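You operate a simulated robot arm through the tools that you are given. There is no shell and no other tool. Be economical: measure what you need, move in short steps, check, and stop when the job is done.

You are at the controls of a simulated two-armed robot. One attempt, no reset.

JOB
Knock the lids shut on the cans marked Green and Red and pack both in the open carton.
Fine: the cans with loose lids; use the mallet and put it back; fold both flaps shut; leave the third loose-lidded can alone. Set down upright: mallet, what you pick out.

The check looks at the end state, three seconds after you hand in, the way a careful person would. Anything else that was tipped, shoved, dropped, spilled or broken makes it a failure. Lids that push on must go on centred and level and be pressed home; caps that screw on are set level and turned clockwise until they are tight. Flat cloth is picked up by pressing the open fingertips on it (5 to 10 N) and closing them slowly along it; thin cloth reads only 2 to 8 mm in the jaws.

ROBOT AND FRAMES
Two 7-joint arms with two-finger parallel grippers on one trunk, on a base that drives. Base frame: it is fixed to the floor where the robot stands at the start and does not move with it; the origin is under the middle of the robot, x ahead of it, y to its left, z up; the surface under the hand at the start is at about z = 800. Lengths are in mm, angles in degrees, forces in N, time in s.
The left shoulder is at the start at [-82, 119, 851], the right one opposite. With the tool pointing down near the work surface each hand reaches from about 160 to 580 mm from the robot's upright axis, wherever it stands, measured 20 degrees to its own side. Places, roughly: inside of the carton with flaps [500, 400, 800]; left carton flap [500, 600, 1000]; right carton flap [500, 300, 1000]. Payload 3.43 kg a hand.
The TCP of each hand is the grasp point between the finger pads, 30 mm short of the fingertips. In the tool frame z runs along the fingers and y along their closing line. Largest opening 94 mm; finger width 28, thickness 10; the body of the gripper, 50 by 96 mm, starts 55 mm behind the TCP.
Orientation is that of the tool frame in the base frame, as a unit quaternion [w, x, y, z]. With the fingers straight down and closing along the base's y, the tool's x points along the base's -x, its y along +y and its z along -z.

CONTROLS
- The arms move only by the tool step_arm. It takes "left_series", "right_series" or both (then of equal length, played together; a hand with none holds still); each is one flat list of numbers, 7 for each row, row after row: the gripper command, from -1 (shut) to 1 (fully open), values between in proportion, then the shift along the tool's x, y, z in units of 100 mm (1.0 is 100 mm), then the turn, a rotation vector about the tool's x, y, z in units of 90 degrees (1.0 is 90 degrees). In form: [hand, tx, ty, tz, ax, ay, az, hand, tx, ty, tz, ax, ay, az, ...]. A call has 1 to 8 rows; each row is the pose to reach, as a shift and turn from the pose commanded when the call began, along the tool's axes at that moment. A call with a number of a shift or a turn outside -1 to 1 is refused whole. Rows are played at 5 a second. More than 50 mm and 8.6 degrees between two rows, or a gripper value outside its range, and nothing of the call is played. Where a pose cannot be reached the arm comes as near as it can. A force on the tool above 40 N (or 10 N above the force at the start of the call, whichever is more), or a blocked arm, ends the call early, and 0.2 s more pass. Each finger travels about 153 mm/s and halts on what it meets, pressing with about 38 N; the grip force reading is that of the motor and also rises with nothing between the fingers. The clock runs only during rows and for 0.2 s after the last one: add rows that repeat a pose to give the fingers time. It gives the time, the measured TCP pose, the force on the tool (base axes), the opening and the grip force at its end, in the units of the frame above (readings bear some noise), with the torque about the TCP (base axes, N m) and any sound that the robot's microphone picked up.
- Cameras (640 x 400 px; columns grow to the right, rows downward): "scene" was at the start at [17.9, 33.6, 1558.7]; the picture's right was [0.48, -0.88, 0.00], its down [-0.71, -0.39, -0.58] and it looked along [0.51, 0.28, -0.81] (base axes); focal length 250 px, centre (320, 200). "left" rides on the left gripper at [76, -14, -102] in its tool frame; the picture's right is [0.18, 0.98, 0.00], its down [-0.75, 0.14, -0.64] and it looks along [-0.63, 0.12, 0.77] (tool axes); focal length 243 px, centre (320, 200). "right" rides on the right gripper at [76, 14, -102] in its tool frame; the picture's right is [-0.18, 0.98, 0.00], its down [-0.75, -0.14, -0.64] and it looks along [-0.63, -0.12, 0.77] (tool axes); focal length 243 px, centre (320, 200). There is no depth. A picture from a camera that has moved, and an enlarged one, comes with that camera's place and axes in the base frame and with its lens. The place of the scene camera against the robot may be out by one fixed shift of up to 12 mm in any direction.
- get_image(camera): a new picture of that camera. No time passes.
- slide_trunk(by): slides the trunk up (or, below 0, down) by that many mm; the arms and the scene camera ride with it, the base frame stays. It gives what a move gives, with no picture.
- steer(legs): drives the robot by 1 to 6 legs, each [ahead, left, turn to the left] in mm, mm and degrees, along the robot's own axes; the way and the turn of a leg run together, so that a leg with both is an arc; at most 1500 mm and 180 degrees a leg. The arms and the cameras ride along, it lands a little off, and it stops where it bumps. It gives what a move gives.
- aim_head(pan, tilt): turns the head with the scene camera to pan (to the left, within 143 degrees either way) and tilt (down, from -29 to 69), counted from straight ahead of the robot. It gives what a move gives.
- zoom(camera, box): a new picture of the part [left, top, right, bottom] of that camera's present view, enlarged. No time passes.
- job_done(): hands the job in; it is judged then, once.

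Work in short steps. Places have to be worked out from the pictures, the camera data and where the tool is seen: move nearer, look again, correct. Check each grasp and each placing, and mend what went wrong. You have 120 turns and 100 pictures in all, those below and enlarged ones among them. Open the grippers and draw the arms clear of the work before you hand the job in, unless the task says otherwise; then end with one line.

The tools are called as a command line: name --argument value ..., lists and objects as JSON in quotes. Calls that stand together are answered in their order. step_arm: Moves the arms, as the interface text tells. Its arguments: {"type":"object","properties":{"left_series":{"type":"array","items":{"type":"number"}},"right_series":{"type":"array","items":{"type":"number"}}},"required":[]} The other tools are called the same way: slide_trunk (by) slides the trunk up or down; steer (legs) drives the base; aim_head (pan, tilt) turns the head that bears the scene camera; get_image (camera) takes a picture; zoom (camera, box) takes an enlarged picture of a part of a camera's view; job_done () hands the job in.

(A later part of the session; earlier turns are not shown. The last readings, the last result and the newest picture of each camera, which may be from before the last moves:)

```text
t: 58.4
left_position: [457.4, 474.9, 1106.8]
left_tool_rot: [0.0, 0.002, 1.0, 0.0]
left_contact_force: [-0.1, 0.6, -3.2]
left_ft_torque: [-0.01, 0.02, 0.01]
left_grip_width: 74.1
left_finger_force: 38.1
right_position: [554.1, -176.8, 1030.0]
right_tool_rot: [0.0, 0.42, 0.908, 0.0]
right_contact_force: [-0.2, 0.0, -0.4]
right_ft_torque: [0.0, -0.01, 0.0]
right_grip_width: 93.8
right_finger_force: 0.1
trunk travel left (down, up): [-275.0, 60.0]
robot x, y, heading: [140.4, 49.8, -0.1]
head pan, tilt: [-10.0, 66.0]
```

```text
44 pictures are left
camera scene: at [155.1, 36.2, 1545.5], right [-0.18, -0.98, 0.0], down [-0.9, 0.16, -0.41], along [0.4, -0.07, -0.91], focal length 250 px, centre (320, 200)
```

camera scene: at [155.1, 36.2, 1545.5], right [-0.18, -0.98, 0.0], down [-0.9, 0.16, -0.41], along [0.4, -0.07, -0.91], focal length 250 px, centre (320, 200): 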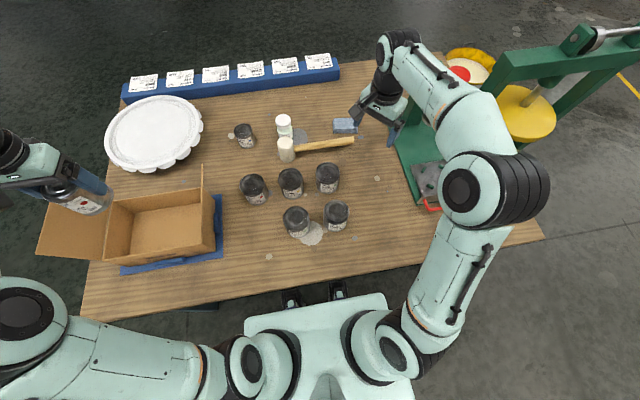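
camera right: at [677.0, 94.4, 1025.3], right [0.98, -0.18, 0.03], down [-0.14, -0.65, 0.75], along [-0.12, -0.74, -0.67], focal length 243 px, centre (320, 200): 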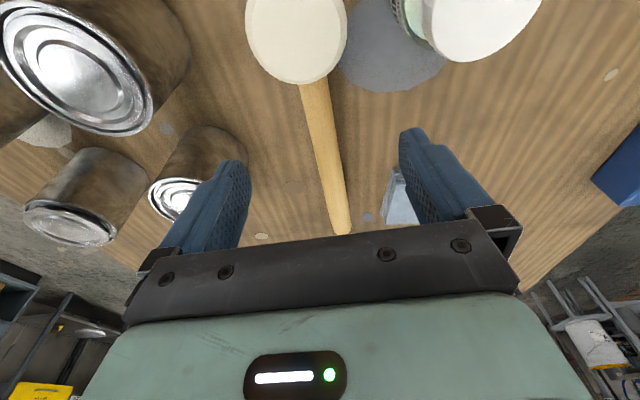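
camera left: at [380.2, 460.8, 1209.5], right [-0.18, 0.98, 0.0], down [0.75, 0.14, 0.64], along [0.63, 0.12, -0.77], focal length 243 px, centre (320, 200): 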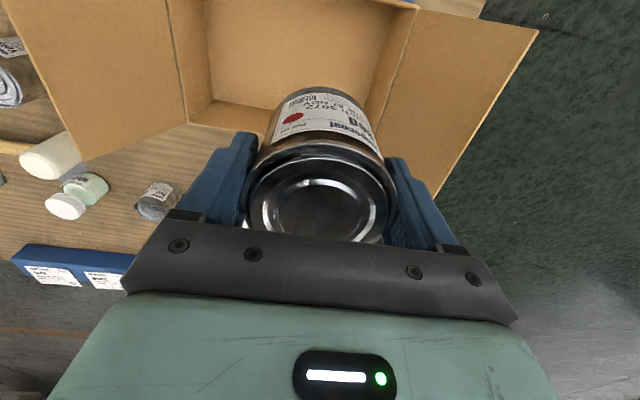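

Carton interior confirmed (y 316–557, x 380–540). I lower Red at (458, 477) into it.

step_arm --left_series '[-1, 0, 0.02, 0.45, 0, 0, 0, -1, 0, 0.03, 0.9, 0, 0, 0, -1, 0, 0.03, 1.0, 0, 0, 0]'

step_arm --left_series '[-1, 0, 0, 0.4, 0, 0, 0, -1, 0, 0, 0.75, 0, 0, 0, -1, 0, 0, 1.0, 0, 0, 0]'

step_arm --left_series '[-1, 0, 0, 0.15, 0, 0, 0, -1, 0, 0, 0.25, 0, 0, 0, -1, 0, 0, 0.35, 0, 0, 0, -1, 0, 0, 0.35, 0, 0, 0]'

get_image --camera "left"

```text
t: 59.2
left_position: [456.3, 475.5, 1003.8]
left_tool_rot: [0.0, 0.002, 1.0, 0.0]
left_contact_force: [0.5, 0.2, -2.6]
left_ft_torque: [0.0, 0.01, 0.04]
left_grip_width: 74.1
left_finger_force: 38.1
right_position: [554.1, -177.9, 1030.3]
right_tool_rot: [0.001, 0.42, 0.907, 0.0]
right_contact_force: [0.3, 0.5, 0.0]
right_ft_torque: [-0.01, 0.01, -0.01]
right_grip_width: 94.0
right_finger_force: 0.2
trunk travel left (down, up): [-275.0, 60.0]
robot x, y, heading: [143.7, 47.8, -0.1]
head pan, tilt: [-10.0, 66.0]
```

```text
t: 60.0
left_position: [457.8, 475.9, 906.7]
left_tool_rot: [-0.001, 0.002, 1.0, 0.0]
left_contact_force: [-0.6, -0.2, -3.0]
left_ft_torque: [-0.01, 0.02, 0.01]
left_grip_width: 74.4
left_finger_force: 38.4
right_position: [554.2, -176.0, 1031.0]
right_tool_rot: [0.0, 0.421, 0.907, 0.0]
right_contact_force: [0.1, -0.8, 0.1]
right_ft_torque: [0.0, 0.01, 0.03]
right_grip_width: 94.1
right_finger_force: 0.0
trunk travel left (down, up): [-275.0, 60.0]
robot x, y, heading: [140.0, 48.1, -0.1]
head pan, tilt: [-10.0, 66.0]
```

```text
t: 61.0
left_position: [456.6, 476.3, 872.0]
left_tool_rot: [0.001, 0.001, 1.0, 0.0]
left_contact_force: [0.8, -0.2, -2.9]
left_ft_torque: [-0.01, -0.02, -0.01]
left_grip_width: 74.1
left_finger_force: 37.7
right_position: [552.8, -176.6, 1031.1]
right_tool_rot: [0.001, 0.421, 0.907, 0.0]
right_contact_force: [-1.4, 1.0, 0.1]
right_ft_torque: [-0.03, -0.01, 0.0]
right_grip_width: 94.1
right_finger_force: 0.1
trunk travel left (down, up): [-275.0, 60.0]
robot x, y, heading: [142.1, 48.4, -0.3]
head pan, tilt: [-10.0, 66.0]
```

```text
43 pictures are left
camera left: at [380.6, 463.4, 974.8], right [-0.18, 0.98, 0.0], down [0.75, 0.14, 0.64], along [0.63, 0.12, -0.77], focal length 243 px, centre (320, 200)
```

left: 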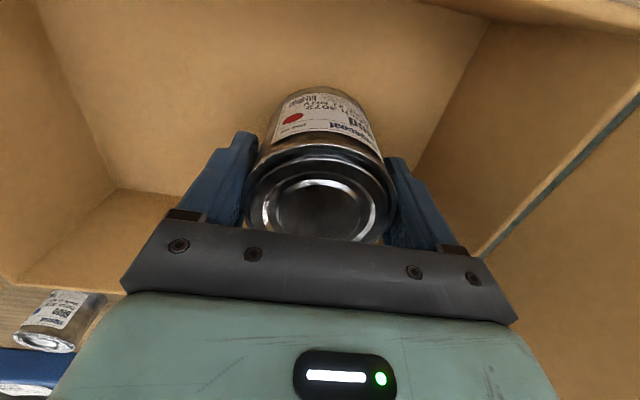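

No contact yet at 872. I lower slowly until the weight comes off.

step_arm --left_series '[-1, 0, 0, 0.03, 0, 0, 0, -1, 0, 0, 0.055, 0, 0, 0, -1, 0, 0, 0.055, 0, 0, 0]'

```text
t: 61.8
left_position: [456.5, 477.0, 869.4]
left_tool_rot: [0.005, 0.002, 1.0, 0.0]
left_contact_force: [0.4, 0.9, 28.0]
left_ft_torque: [-0.76, 0.05, -0.03]
left_grip_width: 74.4
left_finger_force: 38.0
right_position: [553.2, -178.8, 1030.4]
right_tool_rot: [0.001, 0.42, 0.907, 0.001]
right_contact_force: [-0.1, -0.4, 0.1]
right_ft_torque: [0.02, 0.02, 0.02]
right_grip_width: 94.2
right_finger_force: 0.0
trunk travel left (down, up): [-275.0, 60.0]
robot x, y, heading: [143.9, 50.4, -0.2]
head pan, tilt: [-10.0, 66.0]
```

Contact on the carton floor. I ease up 1.5 mm, open, and withdraw.

step_arm --left_series '[-1, 0, 0, -0.018, 0, 0, 0, 0.65, 0, 0, -0.018, 0, 0, 0, 0.8, 0, 0, -0.018, 0, 0, 0, 0.9, 0, 0, -0.018, 0, 0, 0, 0.9, 0, 0, -0.3, 0, 0, 0, 0.9, 0, 0, -0.6, 0, 0, 0, 0.9, 0, 0, -1.0, 0, 0, 0]'

get_image --camera "left"

```text
t: 63.4
left_position: [456.2, 476.3, 964.4]
left_tool_rot: [0.001, 0.001, 1.0, 0.0]
left_contact_force: [-0.3, 0.3, -0.4]
left_ft_torque: [-0.01, -0.01, 0.02]
left_grip_width: 89.3
left_finger_force: 0.0
right_position: [552.7, -177.4, 1029.9]
right_tool_rot: [0.001, 0.42, 0.908, 0.0]
right_contact_force: [-0.1, -0.5, 0.0]
right_ft_torque: [-0.01, -0.02, 0.0]
right_grip_width: 93.9
right_finger_force: 0.1
trunk travel left (down, up): [-275.0, 60.0]
robot x, y, heading: [138.6, 48.7, -0.2]
head pan, tilt: [-10.0, 66.0]
```

```text
42 pictures are left
camera left: at [379.8, 463.4, 1067.6], right [-0.18, 0.98, 0.0], down [0.75, 0.14, 0.64], along [0.63, 0.12, -0.77], focal length 243 px, centre (320, 200)
```

left: 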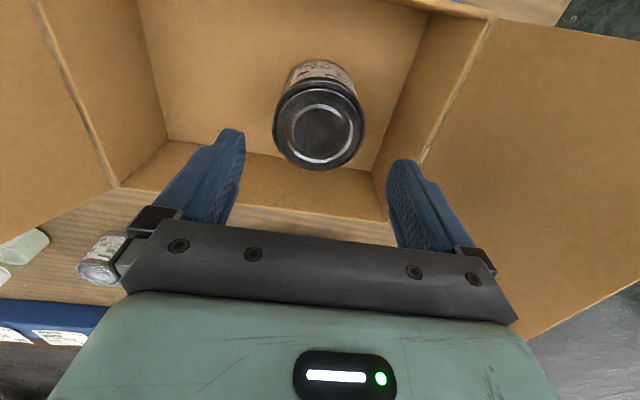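

Red stands upright in the carton. I go up and over to Green.

step_arm --left_series '[1, 0, 0, -0.45, 0, 0, 0, 1, 0, 0, -0.9, 0, 0, 0, 1, 0, -0.3, -1.0, 0, 0, 0, 1, 0.2, -0.7, -1.0, 0, 0, 0, 1, 0.3, -1.0, -1.0, 0, 0, 0]'

step_arm --left_series '[1, 0, -0.45, 0, 0, 0, 0, 1, 0.0, -0.9, 0, 0, 0, 0, 1, 0.28, -1.0, 0, 0, 0, 0]'

step_arm --left_series '[1, 0, -0.45, 0, 0, 0, 0, 1, 0, -0.9, 0, 0, 0, 0, 1, 0, -1.0, 0, 0, 0, 0]'

step_arm --left_series '[1, 0, -0.45, 0, 0, 0, 0, 1, 0, -0.9, 0, 0, 0, 0, 1, 0, -1.0, 0.3, 0, 0, 0, 1, 0, -1.0, 0.7, 0, 0, 0, 1, 0, -1.0, 1.0, 0, 0, 0]'

get_image --camera "left"

```text
t: 64.6
left_position: [426.4, 377.1, 1065.6]
left_tool_rot: [-0.001, 0.002, 1.0, 0.001]
left_contact_force: [-0.3, 0.3, 0.0]
left_ft_torque: [0.02, -0.01, -0.04]
left_grip_width: 94.3
left_finger_force: 0.1
right_position: [553.7, -177.5, 1029.7]
right_tool_rot: [0.0, 0.42, 0.907, 0.0]
right_contact_force: [-0.6, 0.0, 0.3]
right_ft_torque: [0.0, 0.02, -0.02]
right_grip_width: 93.8
right_finger_force: 0.1
trunk travel left (down, up): [-275.0, 60.0]
robot x, y, heading: [140.7, 45.7, -0.2]
head pan, tilt: [-10.0, 66.0]
```

```text
t: 65.4
left_position: [397.6, 276.7, 1065.4]
left_tool_rot: [0.002, 0.001, 1.0, 0.001]
left_contact_force: [-0.6, -0.6, -0.1]
left_ft_torque: [0.01, -0.02, 0.01]
left_grip_width: 94.1
left_finger_force: 0.1
right_position: [552.8, -177.9, 1030.9]
right_tool_rot: [0.0, 0.419, 0.908, 0.001]
right_contact_force: [-0.7, 0.6, 0.5]
right_ft_torque: [0.01, 0.03, 0.01]
right_grip_width: 94.0
right_finger_force: 0.1
trunk travel left (down, up): [-275.0, 60.0]
robot x, y, heading: [143.9, 46.1, -0.1]
head pan, tilt: [-10.0, 66.0]
```

```text
t: 66.2
left_position: [399.2, 177.9, 1065.4]
left_tool_rot: [0.001, 0.001, 1.0, 0.0]
left_contact_force: [-0.3, 0.0, 0.2]
left_ft_torque: [0.01, 0.04, 0.01]
left_grip_width: 94.0
left_finger_force: 0.0
right_position: [553.7, -177.2, 1030.7]
right_tool_rot: [0.0, 0.42, 0.908, -0.001]
right_contact_force: [0.0, 0.7, -0.1]
right_ft_torque: [0.03, -0.01, 0.01]
right_grip_width: 93.8
right_finger_force: 0.1
trunk travel left (down, up): [-275.0, 60.0]
robot x, y, heading: [140.8, 49.1, -0.4]
head pan, tilt: [-10.0, 66.0]
```

```text
t: 67.4
left_position: [399.0, 78.5, 963.8]
left_tool_rot: [0.0, 0.003, 1.0, 0.0]
left_contact_force: [0.2, 0.0, 1.2]
left_ft_torque: [0.01, -0.02, 0.01]
left_grip_width: 94.0
left_finger_force: 0.1
right_position: [555.0, -177.0, 1029.6]
right_tool_rot: [0.0, 0.42, 0.907, 0.0]
right_contact_force: [-0.7, -0.4, -0.4]
right_ft_torque: [0.01, -0.04, 0.01]
right_grip_width: 94.0
right_finger_force: 0.0
trunk travel left (down, up): [-275.0, 60.0]
robot x, y, heading: [143.2, 49.1, -0.3]
head pan, tilt: [-10.0, 66.0]
```

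```text
41 pictures are left
camera left: at [322.4, 64.0, 1067.6], right [-0.18, 0.98, 0.0], down [0.75, 0.14, 0.64], along [0.63, 0.12, -0.77], focal length 243 px, centre (320, 200)
```

left: 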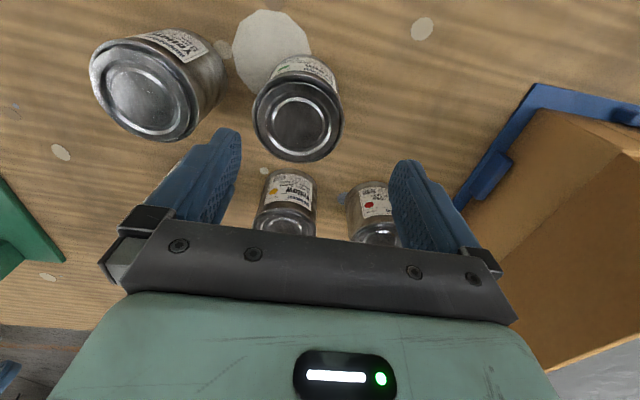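

Green is at about (401, 61). I align and lower over it.

step_arm --left_series '[1, -0.02, -0.17, 0, 0, 0, 0, 1, -0.02, -0.17, 0.35, 0, 0, 0, 1, -0.02, -0.17, 0.7, 0, 0, 0, 1, -0.02, -0.17, 1.0, 0, 0, 0, 0.7, -0.02, -0.17, 1.0, 0, 0, 0, 0.4, -0.02, -0.17, 1.0, 0, 0, 0, 0.2, -0.02, -0.17, 1.0, 0, 0, 0, 0.1, -0.02, -0.17, 1, 0, 0, 0]'

get_image --camera "left"

```text
t: 69.2
left_position: [401.2, 63.0, 865.4]
left_tool_rot: [0.0, 0.002, 1.0, 0.0]
left_contact_force: [0.9, 1.0, -0.1]
left_ft_torque: [-0.02, 0.01, -0.01]
left_grip_width: 74.3
left_finger_force: 38.2
right_position: [553.5, -176.6, 1030.3]
right_tool_rot: [0.001, 0.42, 0.908, -0.001]
right_contact_force: [0.1, 0.1, 0.0]
right_ft_torque: [0.01, -0.02, 0.01]
right_grip_width: 94.0
right_finger_force: 0.1
trunk travel left (down, up): [-275.0, 60.0]
robot x, y, heading: [140.7, 50.3, -0.2]
head pan, tilt: [-10.0, 66.0]
```

```text
40 pictures are left
camera left: at [324.7, 49.1, 968.2], right [-0.18, 0.98, 0.0], down [0.75, 0.14, 0.64], along [0.63, 0.12, -0.77], focal length 243 px, centre (320, 200)
```

left: 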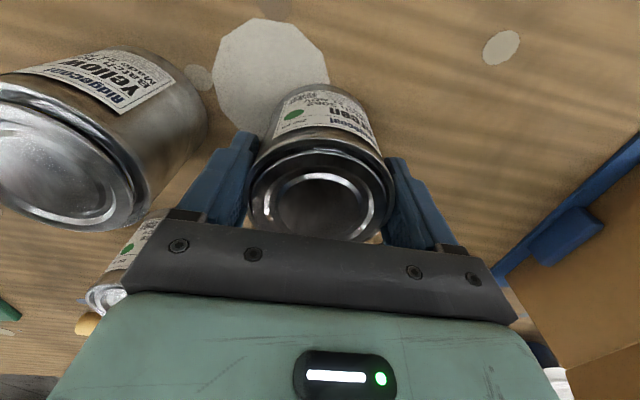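

Green gripped (74 mm), TCP 65 above its base. I lift and carry to (458, 373) over the carton.

step_arm --left_series '[-1, 0, 0, -0.1, 0, 0, 0, -1, 0, 0, -0.5, 0, 0, 0, -1, 0, 0, -1.0, 0, 0, 0]'

step_arm --left_series '[-1, 0, 0, -0.45, 0, 0, 0, -1, 0, 0, -0.9, 0, 0, 0, -1, 0, 0.3, -1.0, 0, 0, 0, -1, 0, 0.75, -1.0, 0, 0, 0, -1, 0, 1.0, -1.0, 0, 0, 0]'

step_arm --left_series '[-1, 0, 0.0, -0.4, 0, 0, 0, -1, -0.2, 0.4, -0.4, 0, 0, 0, -1, -0.4, 0.8, -0.4, 0, 0, 0, -1, -0.57, 1.0, -0.4, 0, 0, 0]'

step_arm --left_series '[-1, 0, 0.45, 0, 0, 0, 0, -1, 0, 0.9, 0, 0, 0, 0, -1, 0, 1.0, 0, 0, 0, 0]'

get_image --camera "left"

```text
t: 70.0
left_position: [398.4, 60.3, 966.1]
left_tool_rot: [0.0, 0.002, 1.0, 0.001]
left_contact_force: [0.1, -0.3, -3.5]
left_ft_torque: [0.01, 0.0, -0.01]
left_grip_width: 74.1
left_finger_force: 37.9
right_position: [554.1, -176.7, 1030.5]
right_tool_rot: [0.0, 0.42, 0.907, 0.0]
right_contact_force: [1.1, -0.5, 0.0]
right_ft_torque: [-0.02, -0.01, -0.01]
right_grip_width: 94.2
right_finger_force: 0.1
trunk travel left (down, up): [-275.0, 60.0]
robot x, y, heading: [139.8, 48.3, -0.2]
head pan, tilt: [-10.0, 66.0]
```

```text
t: 71.2
left_position: [399.2, 161.9, 1064.3]
left_tool_rot: [-0.001, 0.002, 1.0, 0.0]
left_contact_force: [0.5, 0.1, -3.7]
left_ft_torque: [-0.06, 0.0, 0.03]
left_grip_width: 73.7
left_finger_force: 38.6
right_position: [554.1, -176.8, 1030.2]
right_tool_rot: [0.0, 0.421, 0.907, 0.0]
right_contact_force: [0.3, 0.4, 0.6]
right_ft_torque: [-0.01, -0.01, -0.03]
right_grip_width: 94.2
right_finger_force: 0.1
trunk travel left (down, up): [-275.0, 60.0]
robot x, y, heading: [140.6, 51.5, -0.1]
head pan, tilt: [-10.0, 66.0]
```

```text
t: 72.2
left_position: [458.0, 261.7, 1103.4]
left_tool_rot: [0.001, 0.002, 1.0, 0.0]
left_contact_force: [0.4, 0.6, -3.8]
left_ft_torque: [0.02, 0.03, -0.01]
left_grip_width: 74.3
left_finger_force: 38.2
right_position: [554.4, -176.2, 1030.0]
right_tool_rot: [0.0, 0.42, 0.907, 0.0]
right_contact_force: [0.0, 0.1, 0.3]
right_ft_torque: [0.01, 0.01, -0.04]
right_grip_width: 94.2
right_finger_force: 0.1
trunk travel left (down, up): [-275.0, 60.0]
robot x, y, heading: [143.2, 49.5, -0.4]
head pan, tilt: [-10.0, 66.0]
```

```text
t: 73.0
left_position: [457.4, 360.4, 1103.1]
left_tool_rot: [0.0, 0.002, 1.0, 0.0]
left_contact_force: [-0.5, 0.5, -3.6]
left_ft_torque: [0.02, -0.01, -0.03]
left_grip_width: 74.3
left_finger_force: 37.9
right_position: [554.2, -177.1, 1030.4]
right_tool_rot: [0.0, 0.42, 0.908, 0.0]
right_contact_force: [0.2, -0.8, 0.3]
right_ft_torque: [0.0, 0.01, -0.03]
right_grip_width: 94.1
right_finger_force: 0.0
trunk travel left (down, up): [-275.0, 60.0]
robot x, y, heading: [144.2, 50.9, 0.1]
head pan, tilt: [-10.0, 66.0]
```

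```text
39 pictures are left
camera left: at [381.1, 346.5, 1206.3], right [-0.18, 0.98, 0.0], down [0.75, 0.14, 0.64], along [0.63, 0.12, -0.77], focal length 243 px, centre (320, 200)
```

left: 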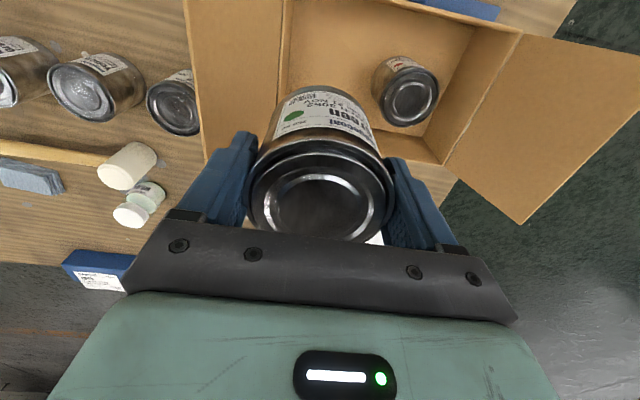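

Red sits at y≈478. I shift Green to y≈379 and lower into the carton.

step_arm --left_series '[-1, 0, 0.18, 0.3, 0, 0, 0, -1, 0, 0.18, 0.75, 0, 0, 0, -1, 0, 0.18, 1.0, 0, 0, 0, -1, 0, 0.18, 1.0, 0, 0, 0]'

step_arm --left_series '[-1, 0, 0, 0.4, 0, 0, 0, -1, 0, 0, 0.75, 0, 0, 0, -1, 0, 0, 1.0, 0, 0, 0]'

get_image --camera "left"

```text
t: 74.0
left_position: [457.2, 379.8, 1004.2]
left_tool_rot: [0.0, 0.001, 1.0, 0.0]
left_contact_force: [-0.4, 0.5, -3.4]
left_ft_torque: [-0.01, 0.01, 0.01]
left_grip_width: 74.4
left_finger_force: 37.9
right_position: [554.2, -176.4, 1030.1]
right_tool_rot: [0.0, 0.42, 0.908, 0.0]
right_contact_force: [0.1, -0.1, -0.5]
right_ft_torque: [-0.01, 0.01, 0.0]
right_grip_width: 93.7
right_finger_force: 0.0
trunk travel left (down, up): [-275.0, 60.0]
robot x, y, heading: [139.2, 46.4, 0.0]
head pan, tilt: [-10.0, 66.0]
```

```text
t: 74.8
left_position: [458.2, 380.0, 904.0]
left_tool_rot: [0.0, 0.002, 1.0, 0.0]
left_contact_force: [-0.6, -0.4, -3.7]
left_ft_torque: [-0.02, 0.01, 0.0]
left_grip_width: 74.3
left_finger_force: 38.0
right_position: [553.0, -176.7, 1028.9]
right_tool_rot: [0.0, 0.42, 0.908, 0.0]
right_contact_force: [0.0, -1.0, -0.7]
right_ft_torque: [-0.01, 0.0, 0.01]
right_grip_width: 94.0
right_finger_force: 0.1
trunk travel left (down, up): [-275.0, 60.0]
robot x, y, heading: [141.3, 50.4, 0.1]
head pan, tilt: [-10.0, 66.0]
```

```text
38 pictures are left
camera left: at [381.4, 366.5, 1007.2], right [-0.18, 0.98, 0.0], down [0.75, 0.14, 0.64], along [0.63, 0.12, -0.77], focal length 243 px, centre (320, 200)
```

left: 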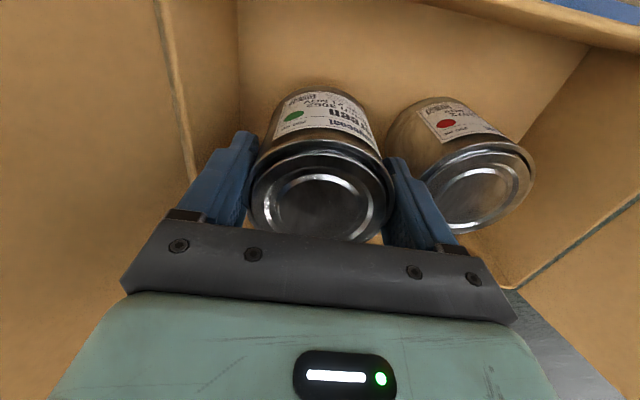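

Clear of the walls and of Red. I lower the last ~31 mm slowly.

step_arm --left_series '[-1, 0, 0, 0.15, 0, 0, 0, -1, 0, 0, 0.24, 0, 0, 0, -1, 0, 0, 0.28, 0, 0, 0, -1, 0, 0, 0.3, 0, 0, 0, -1, 0, 0, 0.315, 0, 0, 0, -1, 0, 0, 0.315, 0, 0, 0]'

```text
t: 76.2
left_position: [457.3, 379.0, 873.7]
left_tool_rot: [0.001, 0.003, 1.0, 0.001]
left_contact_force: [-0.6, 2.3, 12.7]
left_ft_torque: [-0.04, 0.46, -0.06]
left_grip_width: 74.4
left_finger_force: 37.5
right_position: [554.4, -176.7, 1030.6]
right_tool_rot: [0.0, 0.42, 0.908, 0.001]
right_contact_force: [-0.2, -1.1, 0.1]
right_ft_torque: [0.0, 0.02, -0.01]
right_grip_width: 94.1
right_finger_force: 0.1
trunk travel left (down, up): [-275.0, 60.0]
robot x, y, heading: [141.7, 48.2, -0.3]
head pan, tilt: [-10.0, 66.0]
```

Contact with the floor. I open moderately and withdraw upward.

step_arm --left_series '[-1, 0, 0, -0.008, 0, 0, 0, 0.65, 0, 0, -0.008, 0, 0, 0, 0.78, 0, 0, -0.008, 0, 0, 0, 0.78, 0, 0, -0.008, 0, 0, 0, 0.78, 0, 0, -0.3, 0, 0, 0, 0.78, 0, 0, -0.6, 0, 0, 0, 0.78, 0, 0, -1.0, 0, 0, 0]'

step_arm --left_series '[0.78, 0, 0, -0.45, 0, 0, 0, 0.78, 0, 0, -0.9, 0, 0, 0, 0.78, 0, 0, -1.0, 0, 0, 0]'

get_image --camera "left"

get_image --camera "scene"

```text
t: 77.8
left_position: [457.4, 376.5, 973.0]
left_tool_rot: [0.0, 0.001, 1.0, 0.0]
left_contact_force: [-0.4, 0.2, 0.4]
left_ft_torque: [0.0, -0.01, -0.02]
left_grip_width: 83.7
left_finger_force: 0.1
right_position: [553.7, -177.4, 1030.4]
right_tool_rot: [0.0, 0.421, 0.907, 0.001]
right_contact_force: [0.4, 0.4, -0.3]
right_ft_torque: [0.01, -0.03, 0.01]
right_grip_width: 93.8
right_finger_force: 0.0
trunk travel left (down, up): [-275.0, 60.0]
robot x, y, heading: [143.1, 46.8, 0.1]
head pan, tilt: [-10.0, 66.0]
```

```text
t: 78.6
left_position: [458.2, 378.2, 1074.5]
left_tool_rot: [0.0, 0.002, 1.0, 0.0]
left_contact_force: [0.0, 0.0, -0.1]
left_ft_torque: [0.0, -0.01, -0.02]
left_grip_width: 83.7
left_finger_force: 0.1
right_position: [554.4, -177.3, 1030.5]
right_tool_rot: [0.0, 0.42, 0.907, 0.0]
right_contact_force: [0.3, -0.9, -0.1]
right_ft_torque: [0.02, 0.01, 0.01]
right_grip_width: 94.1
right_finger_force: 0.1
trunk travel left (down, up): [-275.0, 60.0]
robot x, y, heading: [142.9, 47.5, -0.3]
head pan, tilt: [-10.0, 66.0]
```

```text
37 pictures are left
camera left: at [381.7, 363.9, 1176.7], right [-0.18, 0.98, 0.0], down [0.75, 0.14, 0.64], along [0.63, 0.12, -0.77], focal length 243 px, centre (320, 200)
```

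left: 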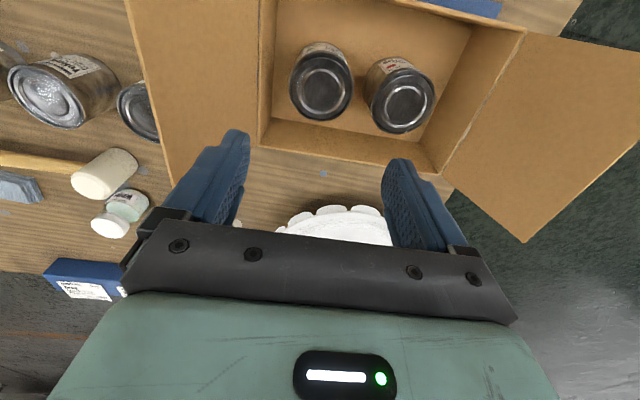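

```text
36 pictures are left
camera scene: at [155.0, 36.3, 1545.5], right [-0.18, -0.98, 0.0], down [-0.9, 0.16, -0.41], along [0.4, -0.07, -0.91], focal length 250 px, centre (320, 200)
```

scene: 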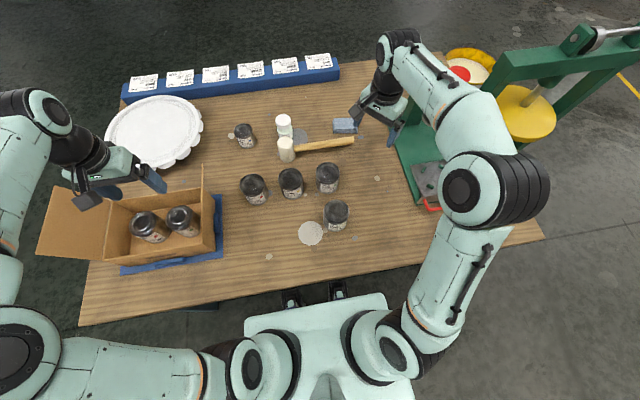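

Both cans stand upright in the carton. Now the right flap: I close the fingers and take the hand over and outside the flap (y≈225).

step_arm --left_series '[0, 0, -0.4, -0.15, 0, 0, 0, -1, 0, -0.8, -0.15, 0, 0, 0, -1, 0, -1.0, -0.15, 0, 0, 0]'

step_arm --left_series '[-1, 0, -0.4, 0, 0, 0, 0, -1, 0, -0.6, 0.1, 0, 0, 0, -1, 0, -0.6, 0.5, 0, 0, 0, -1, 0, -0.6, 0.83, 0, 0, 0]'

get_image --camera "left"

zoom --camera "scene" --box '[30, 120, 280, 280]'

```text
t: 79.4
left_position: [457.3, 278.6, 1087.1]
left_tool_rot: [0.0, 0.0, 1.0, 0.001]
left_contact_force: [-0.3, -0.4, -0.9]
left_ft_torque: [0.0, 0.01, 0.0]
left_grip_width: 0.0
left_finger_force: 32.5
right_position: [554.7, -177.4, 1031.0]
right_tool_rot: [0.0, 0.421, 0.907, 0.0]
right_contact_force: [0.2, -1.1, -0.2]
right_ft_torque: [-0.01, 0.0, 0.01]
right_grip_width: 93.9
right_finger_force: 0.0
trunk travel left (down, up): [-275.0, 60.0]
robot x, y, heading: [146.7, 49.2, -0.1]
head pan, tilt: [-10.0, 66.0]
```

```text
t: 80.4
left_position: [456.5, 219.1, 1004.8]
left_tool_rot: [0.0, 0.002, 1.0, 0.0]
left_contact_force: [-0.1, -0.1, 0.2]
left_ft_torque: [0.02, -0.02, 0.01]
left_grip_width: 0.1
left_finger_force: 32.9
right_position: [553.8, -177.6, 1029.9]
right_tool_rot: [0.0, 0.42, 0.907, 0.0]
right_contact_force: [0.0, 1.4, 0.9]
right_ft_torque: [-0.01, -0.02, 0.01]
right_grip_width: 93.9
right_finger_force: 0.1
trunk travel left (down, up): [-275.0, 60.0]
robot x, y, heading: [143.7, 46.5, -0.1]
head pan, tilt: [-10.0, 66.0]
```

```text
35 pictures are left
camera left: at [380.9, 205.5, 1108.2], right [-0.18, 0.98, 0.0], down [0.75, 0.14, 0.64], along [0.63, 0.12, -0.77], focal length 243 px, centre (320, 200)
```

left: 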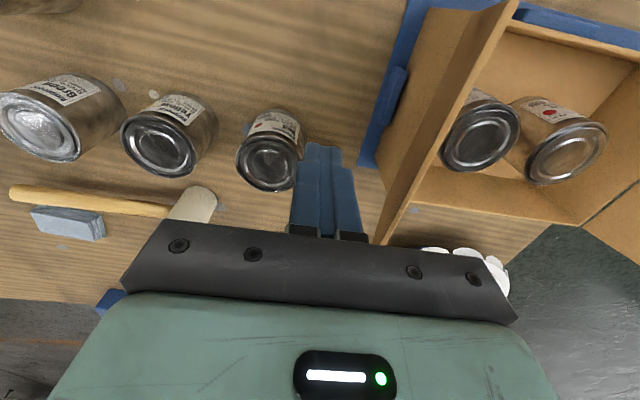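

```text
2.50 times, centred on (155, 200) of scene
camera zoom: at [155.1, 36.2, 1545.5], right [-0.18, -0.98, 0.0], down [-0.9, 0.16, -0.41], along [0.4, -0.07, -0.91], focal length 625 px, centre (732, 200)
```

zoom: 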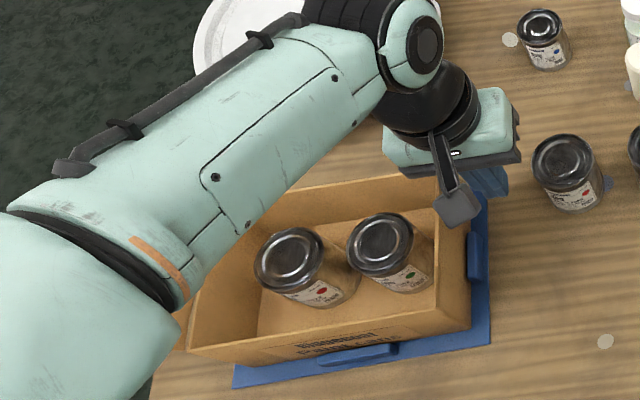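

Hand is outside the flap. I push toward +y to bring the flap past vertical.

step_arm --left_series '[-1, 0, 0.2, 0, 0, 0, 0, -1, 0, 0.4, 0, 0, 0, 0, -1, 0, 0.6, 0, 0, 0, 0, -1, 0, 0.8, 0, 0, 0, 0, -1, 0, 0.98, 0, 0, 0, 0]'

get_image --camera "left"

```text
t: 81.6
left_position: [457.8, 316.1, 1005.6]
left_tool_rot: [-0.001, 0.002, 1.0, -0.001]
left_contact_force: [-0.4, -0.5, -0.5]
left_ft_torque: [-0.02, 0.01, 0.05]
left_grip_width: 0.0
left_finger_force: 32.7
right_position: [553.1, -176.1, 1029.5]
right_tool_rot: [0.001, 0.42, 0.908, 0.0]
right_contact_force: [-0.4, -0.5, -0.1]
right_ft_torque: [0.0, 0.02, -0.04]
right_grip_width: 94.0
right_finger_force: 0.0
trunk travel left (down, up): [-275.0, 60.0]
robot x, y, heading: [143.3, 46.9, -0.2]
head pan, tilt: [-10.0, 66.0]
```

```text
33 pictures are left
camera left: at [381.9, 302.8, 1109.3], right [-0.18, 0.98, 0.0], down [0.75, 0.14, 0.64], along [0.63, 0.12, -0.77], focal length 243 px, centre (320, 200)
```

left: 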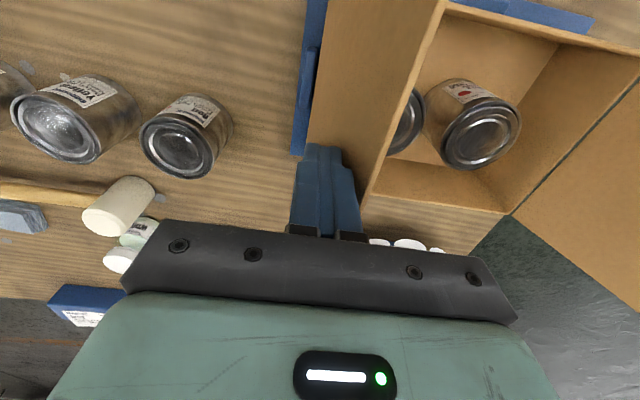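

I check the flap's state more closely.

zoom --camera "left" --box '[260, 60, 520, 240]'

zoom --camera "scene" --box '[80, 140, 260, 280]'

```text
2.22 times, centred on (390, 150) of left
camera zoom: at [381.9, 302.8, 1109.3], right [-0.18, 0.98, 0.0], down [0.75, 0.14, 0.64], along [0.63, 0.12, -0.77], focal length 539 px, centre (164, 311)
```

zoom: 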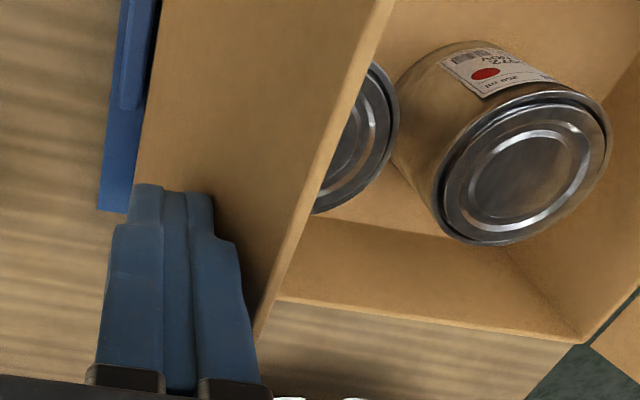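

```text
2.86 times, centred on (170, 210) of scene
camera zoom: at [155.0, 36.4, 1545.5], right [-0.18, -0.98, 0.0], down [-0.9, 0.16, -0.41], along [0.4, -0.07, -0.91], focal length 715 px, centre (749, 171)
```

zoom: 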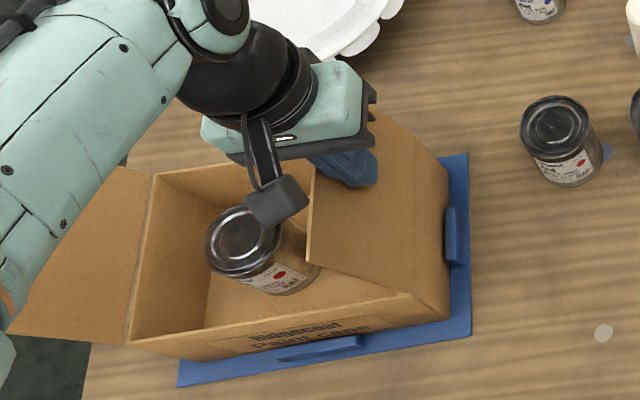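

The flap is leaning inward past vertical. I follow it over and press it down to the carton rim.

step_arm --left_series '[-1, 0, 0.25, 0.05, 0, 0, 0, -1, 0, 0.45, 0.25, 0, 0, 0, -1, 0, 0.6, 0.45, 0, 0, 0, -1, 0, 0.68, 0.62, 0, 0, 0, -1, 0, 0.7, 0.72, 0, 0, 0, -1, 0, 0.7, 0.76, 0, 0, 0]'

get_image --camera "left"

zoom --camera "scene" --box '[80, 140, 260, 280]'

```text
t: 83.0
left_position: [456.2, 385.5, 931.4]
left_tool_rot: [0.003, 0.002, 1.0, 0.002]
left_contact_force: [-3.5, 0.6, 31.0]
left_ft_torque: [-0.07, 0.29, -0.14]
left_grip_width: 0.1
left_finger_force: 32.7
right_position: [551.4, -177.6, 1031.2]
right_tool_rot: [0.001, 0.419, 0.908, 0.001]
right_contact_force: [0.4, 0.2, -1.0]
right_ft_torque: [-0.03, 0.02, 0.0]
right_grip_width: 94.0
right_finger_force: 0.1
trunk travel left (down, up): [-275.0, 60.0]
robot x, y, heading: [141.1, 48.1, -0.1]
head pan, tilt: [-10.0, 66.0]
```

```text
30 pictures are left
camera left: at [380.0, 372.2, 1034.1], right [-0.18, 0.98, 0.0], down [0.75, 0.14, 0.65], along [0.64, 0.12, -0.76], focal length 243 px, centre (320, 200)
```

left: 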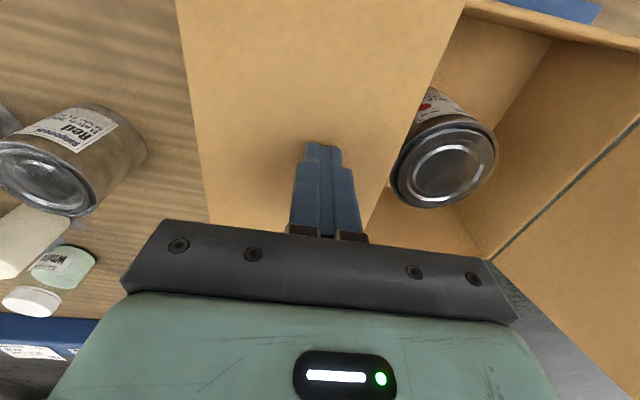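

```text
2.86 times, centred on (170, 210) of scene
camera zoom: at [153.0, 34.7, 1545.9], right [-0.18, -0.98, 0.0], down [-0.9, 0.16, -0.41], along [0.4, -0.07, -0.91], focal length 715 px, centre (749, 171)
```

zoom: 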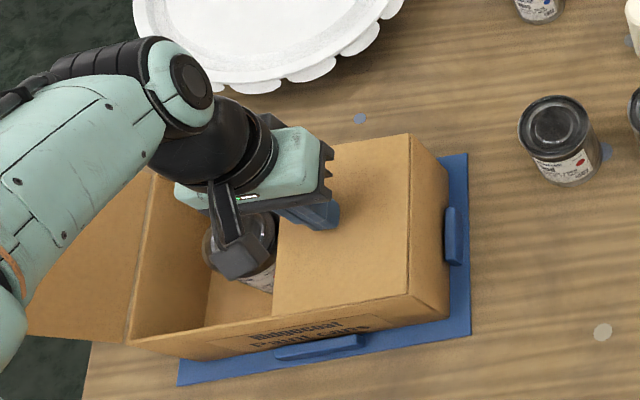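

The right flap lies flat on the rim. I raise the left hand and check that the flap stays, then drive left 180 mm for the other flap, which also leans only about 27° outward (tip ≈ y 615, z 1005).

step_arm --left_series '[-1, 0, 0, -0.45, 0, 0, 0, -1, 0, 0, -0.9, 0, 0, 0, -1, 0, 0, -1.0, 0, 0, 0]'

step_arm --left_series '[-1, 0, 0, -0.3, 0, 0, 0, -1, 0, 0, -0.6, 0, 0, 0, -1, 0, 0, -0.6, 0, 0, 0]'

steer --legs '[[0, 180, 0]]'

get_image --camera "left"

get_image --camera "scene"

```text
t: 83.8
left_position: [456.9, 387.7, 1028.3]
left_tool_rot: [-0.001, 0.002, 1.0, 0.0]
left_contact_force: [0.6, 0.6, -0.7]
left_ft_torque: [0.02, 0.0, 0.03]
left_grip_width: 0.0
left_finger_force: 32.8
right_position: [553.3, -176.3, 1030.6]
right_tool_rot: [0.0, 0.42, 0.908, 0.0]
right_contact_force: [0.4, -0.1, -0.1]
right_ft_torque: [-0.02, 0.03, -0.03]
right_grip_width: 93.7
right_finger_force: 0.1
trunk travel left (down, up): [-275.0, 60.0]
robot x, y, heading: [140.5, 51.5, -0.2]
head pan, tilt: [-10.0, 66.0]
```

```text
t: 84.6
left_position: [457.6, 386.0, 1088.2]
left_tool_rot: [0.0, 0.002, 1.0, 0.0]
left_contact_force: [0.5, -0.3, -0.2]
left_ft_torque: [0.01, -0.01, -0.01]
left_grip_width: 0.2
left_finger_force: 33.4
right_position: [553.9, -175.6, 1028.8]
right_tool_rot: [0.0, 0.42, 0.907, 0.0]
right_contact_force: [0.8, -0.4, -0.1]
right_ft_torque: [-0.01, -0.04, -0.03]
right_grip_width: 94.1
right_finger_force: 0.1
trunk travel left (down, up): [-275.0, 60.0]
robot x, y, heading: [143.3, 48.5, -0.0]
head pan, tilt: [-10.0, 66.0]
```

```text
t: 86.8
left_position: [460.1, 566.3, 1088.4]
left_tool_rot: [0.0, 0.004, 1.0, 0.0]
left_contact_force: [-0.6, -0.3, 0.2]
left_ft_torque: [0.02, -0.01, 0.0]
left_grip_width: 0.1
left_finger_force: 32.7
right_position: [554.1, 2.9, 1029.9]
right_tool_rot: [0.0, 0.421, 0.907, 0.0]
right_contact_force: [0.4, -0.6, -0.8]
right_ft_torque: [-0.01, -0.03, 0.0]
right_grip_width: 93.9
right_finger_force: 0.1
trunk travel left (down, up): [-275.0, 60.0]
robot x, y, heading: [142.0, 231.5, -0.4]
head pan, tilt: [-10.0, 66.0]
```

```text
28 pictures are left
camera left: at [383.9, 552.8, 1190.8], right [-0.18, 0.98, 0.0], down [0.75, 0.14, 0.64], along [0.63, 0.11, -0.77], focal length 243 px, centre (320, 200)
```

left: 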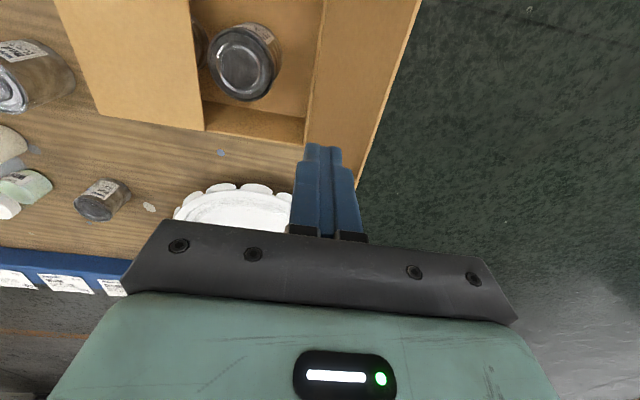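

```text
27 pictures are left
camera scene: at [155.9, 218.2, 1545.5], right [-0.18, -0.98, 0.0], down [-0.9, 0.16, -0.41], along [0.4, -0.07, -0.91], focal length 250 px, centre (320, 200)
```

scene: 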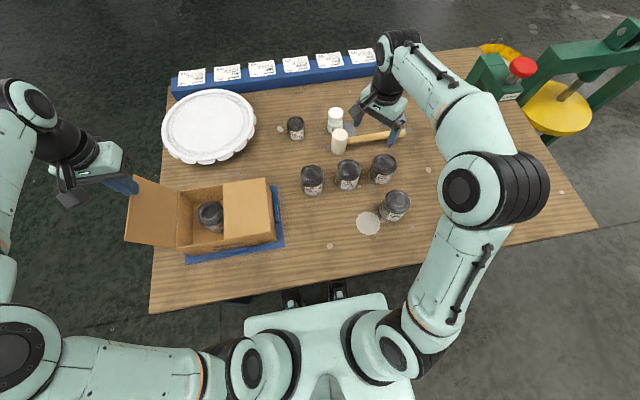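

The right flap stays shut. I move the left hand out beyond the left flap (y≈690) and lower to the push height.

step_arm --left_series '[-1, 0, 0.45, 0, 0, 0, 0, -1, 0, 0.9, 0, 0, 0, 0, -1, 0, 1.0, 0, 0, 0, 0]'

step_arm --left_series '[-1, 0, 0.24, 0, 0, 0, 0, -1, 0, 0.24, 0.4, 0, 0, 0, -1, 0, 0.24, 0.8, 0, 0, 0, -1, 0, 0.24, 1.0, 0, 0, 0]'

get_image --camera "left"

get_image --camera "scene"

```text
t: 87.6
left_position: [461.2, 664.9, 1088.5]
left_tool_rot: [0.0, 0.004, 1.0, 0.0]
left_contact_force: [0.3, 1.0, 0.7]
left_ft_torque: [-0.01, -0.04, -0.01]
left_grip_width: 0.0
left_finger_force: 33.1
right_position: [553.8, 3.8, 1029.4]
right_tool_rot: [0.0, 0.42, 0.907, 0.0]
right_contact_force: [0.0, -0.1, 0.8]
right_ft_torque: [-0.01, 0.02, 0.0]
right_grip_width: 94.1
right_finger_force: 0.0
trunk travel left (down, up): [-275.0, 60.0]
robot x, y, heading: [144.2, 232.1, -0.3]
head pan, tilt: [-10.0, 66.0]
```

```text
t: 88.6
left_position: [461.4, 690.0, 987.3]
left_tool_rot: [-0.001, 0.003, 1.0, -0.001]
left_contact_force: [-0.4, 0.0, 0.1]
left_ft_torque: [0.02, 0.02, -0.01]
left_grip_width: 0.0
left_finger_force: 33.2
right_position: [553.8, 3.7, 1029.6]
right_tool_rot: [0.0, 0.421, 0.907, 0.0]
right_contact_force: [0.3, -0.7, 0.7]
right_ft_torque: [0.02, 0.03, -0.02]
right_grip_width: 94.2
right_finger_force: 0.1
trunk travel left (down, up): [-275.0, 60.0]
robot x, y, heading: [146.6, 230.6, -0.5]
head pan, tilt: [-10.0, 66.0]
```

```text
26 pictures are left
camera left: at [384.8, 676.0, 1090.8], right [-0.18, 0.98, 0.0], down [0.75, 0.14, 0.64], along [0.63, 0.12, -0.77], focal length 243 px, centre (320, 200)
```

left: 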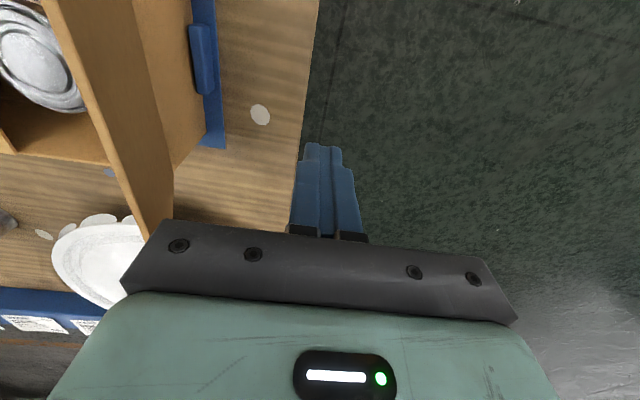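

```text
25 pictures are left
camera scene: at [155.9, 218.0, 1545.5], right [-0.18, -0.98, 0.0], down [-0.9, 0.16, -0.41], along [0.4, -0.07, -0.91], focal length 250 px, centre (320, 200)
```

scene: 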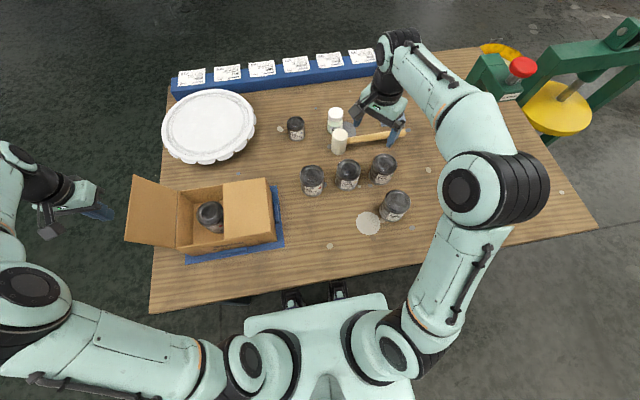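

The hand is outside the flap with room. I push toward −y.

step_arm --left_series '[-1, 0, -0.2, 0, 0, 0, 0, -1, 0, -0.4, 0, 0, 0, 0, -1, 0, -0.6, 0, 0, 0, 0, -1, 0, -0.8, 0, 0, 0, 0, -1, 0, -1.0, 0, 0, 0, 0]'

step_arm --left_series '[-1, 0, -0.2, 0, 0, 0, 0, -1, 0, -0.4, 0, 0, 0, 0, -1, 0, -0.6, 0, 0, 0, 0, -1, 0, -0.7, 0.02, 0, 0, 0]'

get_image --camera "left"

```text
t: 89.8
left_position: [460.2, 591.5, 991.1]
left_tool_rot: [0.0, 0.002, 1.0, 0.001]
left_contact_force: [0.1, -0.5, 0.7]
left_ft_torque: [0.01, -0.02, 0.02]
left_grip_width: 0.1
left_finger_force: 33.2
right_position: [553.9, 4.1, 1029.8]
right_tool_rot: [0.0, 0.421, 0.907, 0.0]
right_contact_force: [-0.6, 0.4, -0.1]
right_ft_torque: [-0.01, 0.04, 0.01]
right_grip_width: 93.8
right_finger_force: 0.1
trunk travel left (down, up): [-275.0, 60.0]
robot x, y, heading: [144.8, 229.8, -0.4]
head pan, tilt: [-10.0, 66.0]
```

```text
t: 90.8
left_position: [459.7, 519.4, 986.4]
left_tool_rot: [0.0, 0.004, 1.0, 0.0]
left_contact_force: [0.1, -0.6, -0.7]
left_ft_torque: [-0.01, -0.01, 0.02]
left_grip_width: 0.0
left_finger_force: 33.0
right_position: [554.4, 3.6, 1030.3]
right_tool_rot: [0.0, 0.421, 0.907, 0.0]
right_contact_force: [0.3, -0.2, -0.4]
right_ft_torque: [0.03, 0.0, 0.0]
right_grip_width: 94.4
right_finger_force: 0.0
trunk travel left (down, up): [-275.0, 60.0]
robot x, y, heading: [141.3, 226.2, -0.4]
head pan, tilt: [-10.0, 66.0]
```

```text
24 pictures are left
camera left: at [383.4, 505.7, 1089.7], right [-0.18, 0.98, 0.0], down [0.75, 0.14, 0.64], along [0.63, 0.11, -0.77], focal length 243 px, centre (320, 200)
```

left: 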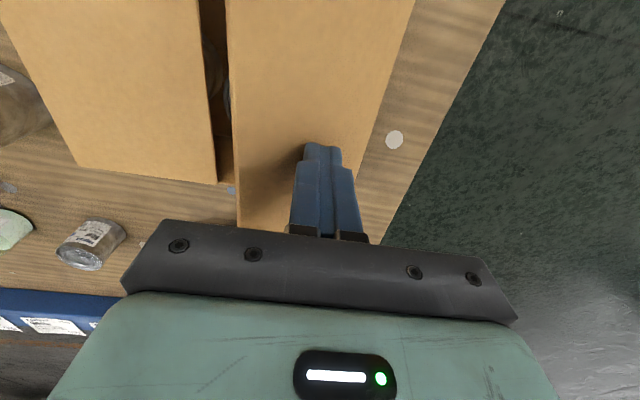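

The left flap leans inward over the box. I press it down along the arc.

step_arm --left_series '[-1, 0, -0.1, 0.15, 0, 0, 0, -1, 0, -0.2, 0.3, 0, 0, 0, -1, 0, -0.28, 0.42, 0, 0, 0, -1, 0, -0.32, 0.5, 0, 0, 0, -1, 0, -0.33, 0.56, 0, 0, 0, -1, 0, -0.33, 0.56, 0, 0, 0]'

get_image --camera "left"

```text
t: 92.2
left_position: [460.1, 488.7, 931.3]
left_tool_rot: [0.002, 0.004, 1.0, 0.001]
left_contact_force: [-1.9, 2.2, 19.8]
left_ft_torque: [0.09, 0.17, -0.17]
left_grip_width: 0.4
left_finger_force: 33.0
right_position: [554.1, 3.8, 1031.0]
right_tool_rot: [0.001, 0.421, 0.907, 0.001]
right_contact_force: [0.9, 0.4, 0.3]
right_ft_torque: [-0.01, 0.0, 0.0]
right_grip_width: 93.9
right_finger_force: 0.1
trunk travel left (down, up): [-275.0, 60.0]
robot x, y, heading: [147.5, 229.7, -0.3]
head pan, tilt: [-10.0, 66.0]
```

```text
23 pictures are left
camera left: at [383.0, 473.6, 1034.9], right [-0.18, 0.98, 0.0], down [0.75, 0.14, 0.65], along [0.63, 0.12, -0.76], focal length 243 px, centre (320, 200)
```

left: 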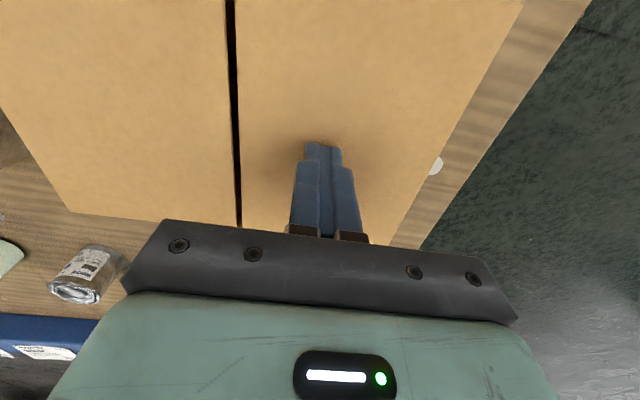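

Both flaps lie flat. I lift off, withdraw the left hand up and back, and review the scene.

step_arm --left_series '[-1, 0, 0, -0.45, 0, 0, 0, -1, 0, 0, -0.9, 0, 0, 0, 0, 0, 0, -1.0, 0, 0, 0]' --right_series '[1, 0, 0, -0.3, 0, 0, 0, 1, 0, 0, -0.6, 0, 0, 0, 1, 0, 0, -0.7, 0, 0, 0]'

step_arm --left_series '[1, 0.3, 0.2, -0.3, 0, 0, 0, 1, 0.6, 0.4, -0.5, 0, 0, 0, 1, 0.9, 0.6, -0.7, 0, 0, 0]'

get_image --camera "scene"

zoom --camera "scene" --box '[120, 90, 440, 270]'

```text
t: 93.0
left_position: [459.9, 485.9, 1029.2]
left_tool_rot: [-0.001, 0.003, 1.0, 0.0]
left_contact_force: [0.0, 0.7, 0.6]
left_ft_torque: [-0.03, 0.02, 0.01]
left_grip_width: 47.0
left_finger_force: 0.0
right_position: [554.0, 3.5, 1101.0]
right_tool_rot: [0.0, 0.421, 0.907, -0.001]
right_contact_force: [0.3, -0.6, -0.3]
right_ft_torque: [-0.02, 0.01, 0.0]
right_grip_width: 94.0
right_finger_force: 0.0
trunk travel left (down, up): [-275.0, 60.0]
robot x, y, heading: [141.9, 232.8, -0.5]
head pan, tilt: [-10.0, 66.0]
```

```text
t: 93.8
left_position: [368.4, 547.5, 1099.3]
left_tool_rot: [0.0, 0.003, 1.0, 0.0]
left_contact_force: [0.8, 0.0, -0.3]
left_ft_torque: [0.03, 0.0, 0.0]
left_grip_width: 93.8
left_finger_force: 0.0
right_position: [552.6, 3.7, 1100.5]
right_tool_rot: [0.001, 0.421, 0.907, 0.001]
right_contact_force: [-0.6, -0.1, 0.3]
right_ft_torque: [-0.01, -0.02, 0.0]
right_grip_width: 94.1
right_finger_force: 0.0
trunk travel left (down, up): [-275.0, 60.0]
robot x, y, heading: [144.4, 227.6, -0.2]
head pan, tilt: [-10.0, 66.0]
```

```text
22 pictures are left
camera scene: at [154.6, 218.1, 1545.5], right [-0.18, -0.98, 0.0], down [-0.9, 0.16, -0.41], along [0.4, -0.07, -0.91], focal length 250 px, centre (320, 200)
```

scene: 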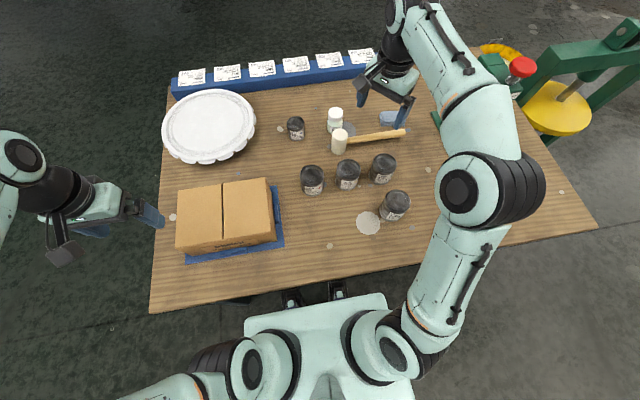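

```text
2.00 times, centred on (280, 180) of scene
camera zoom: at [154.6, 218.1, 1545.5], right [-0.18, -0.98, 0.0], down [-0.9, 0.16, -0.41], along [0.4, -0.07, -0.91], focal length 500 px, centre (400, 240)
```

zoom: 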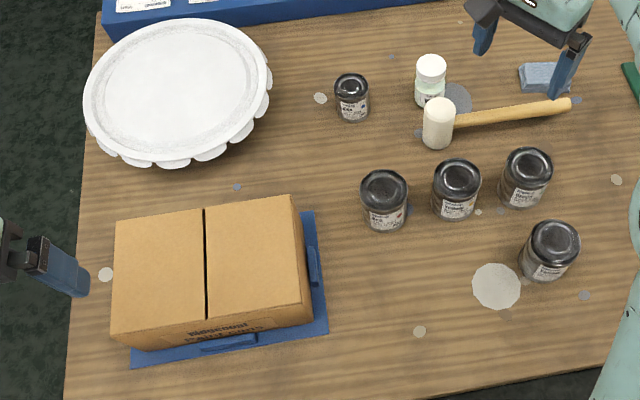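

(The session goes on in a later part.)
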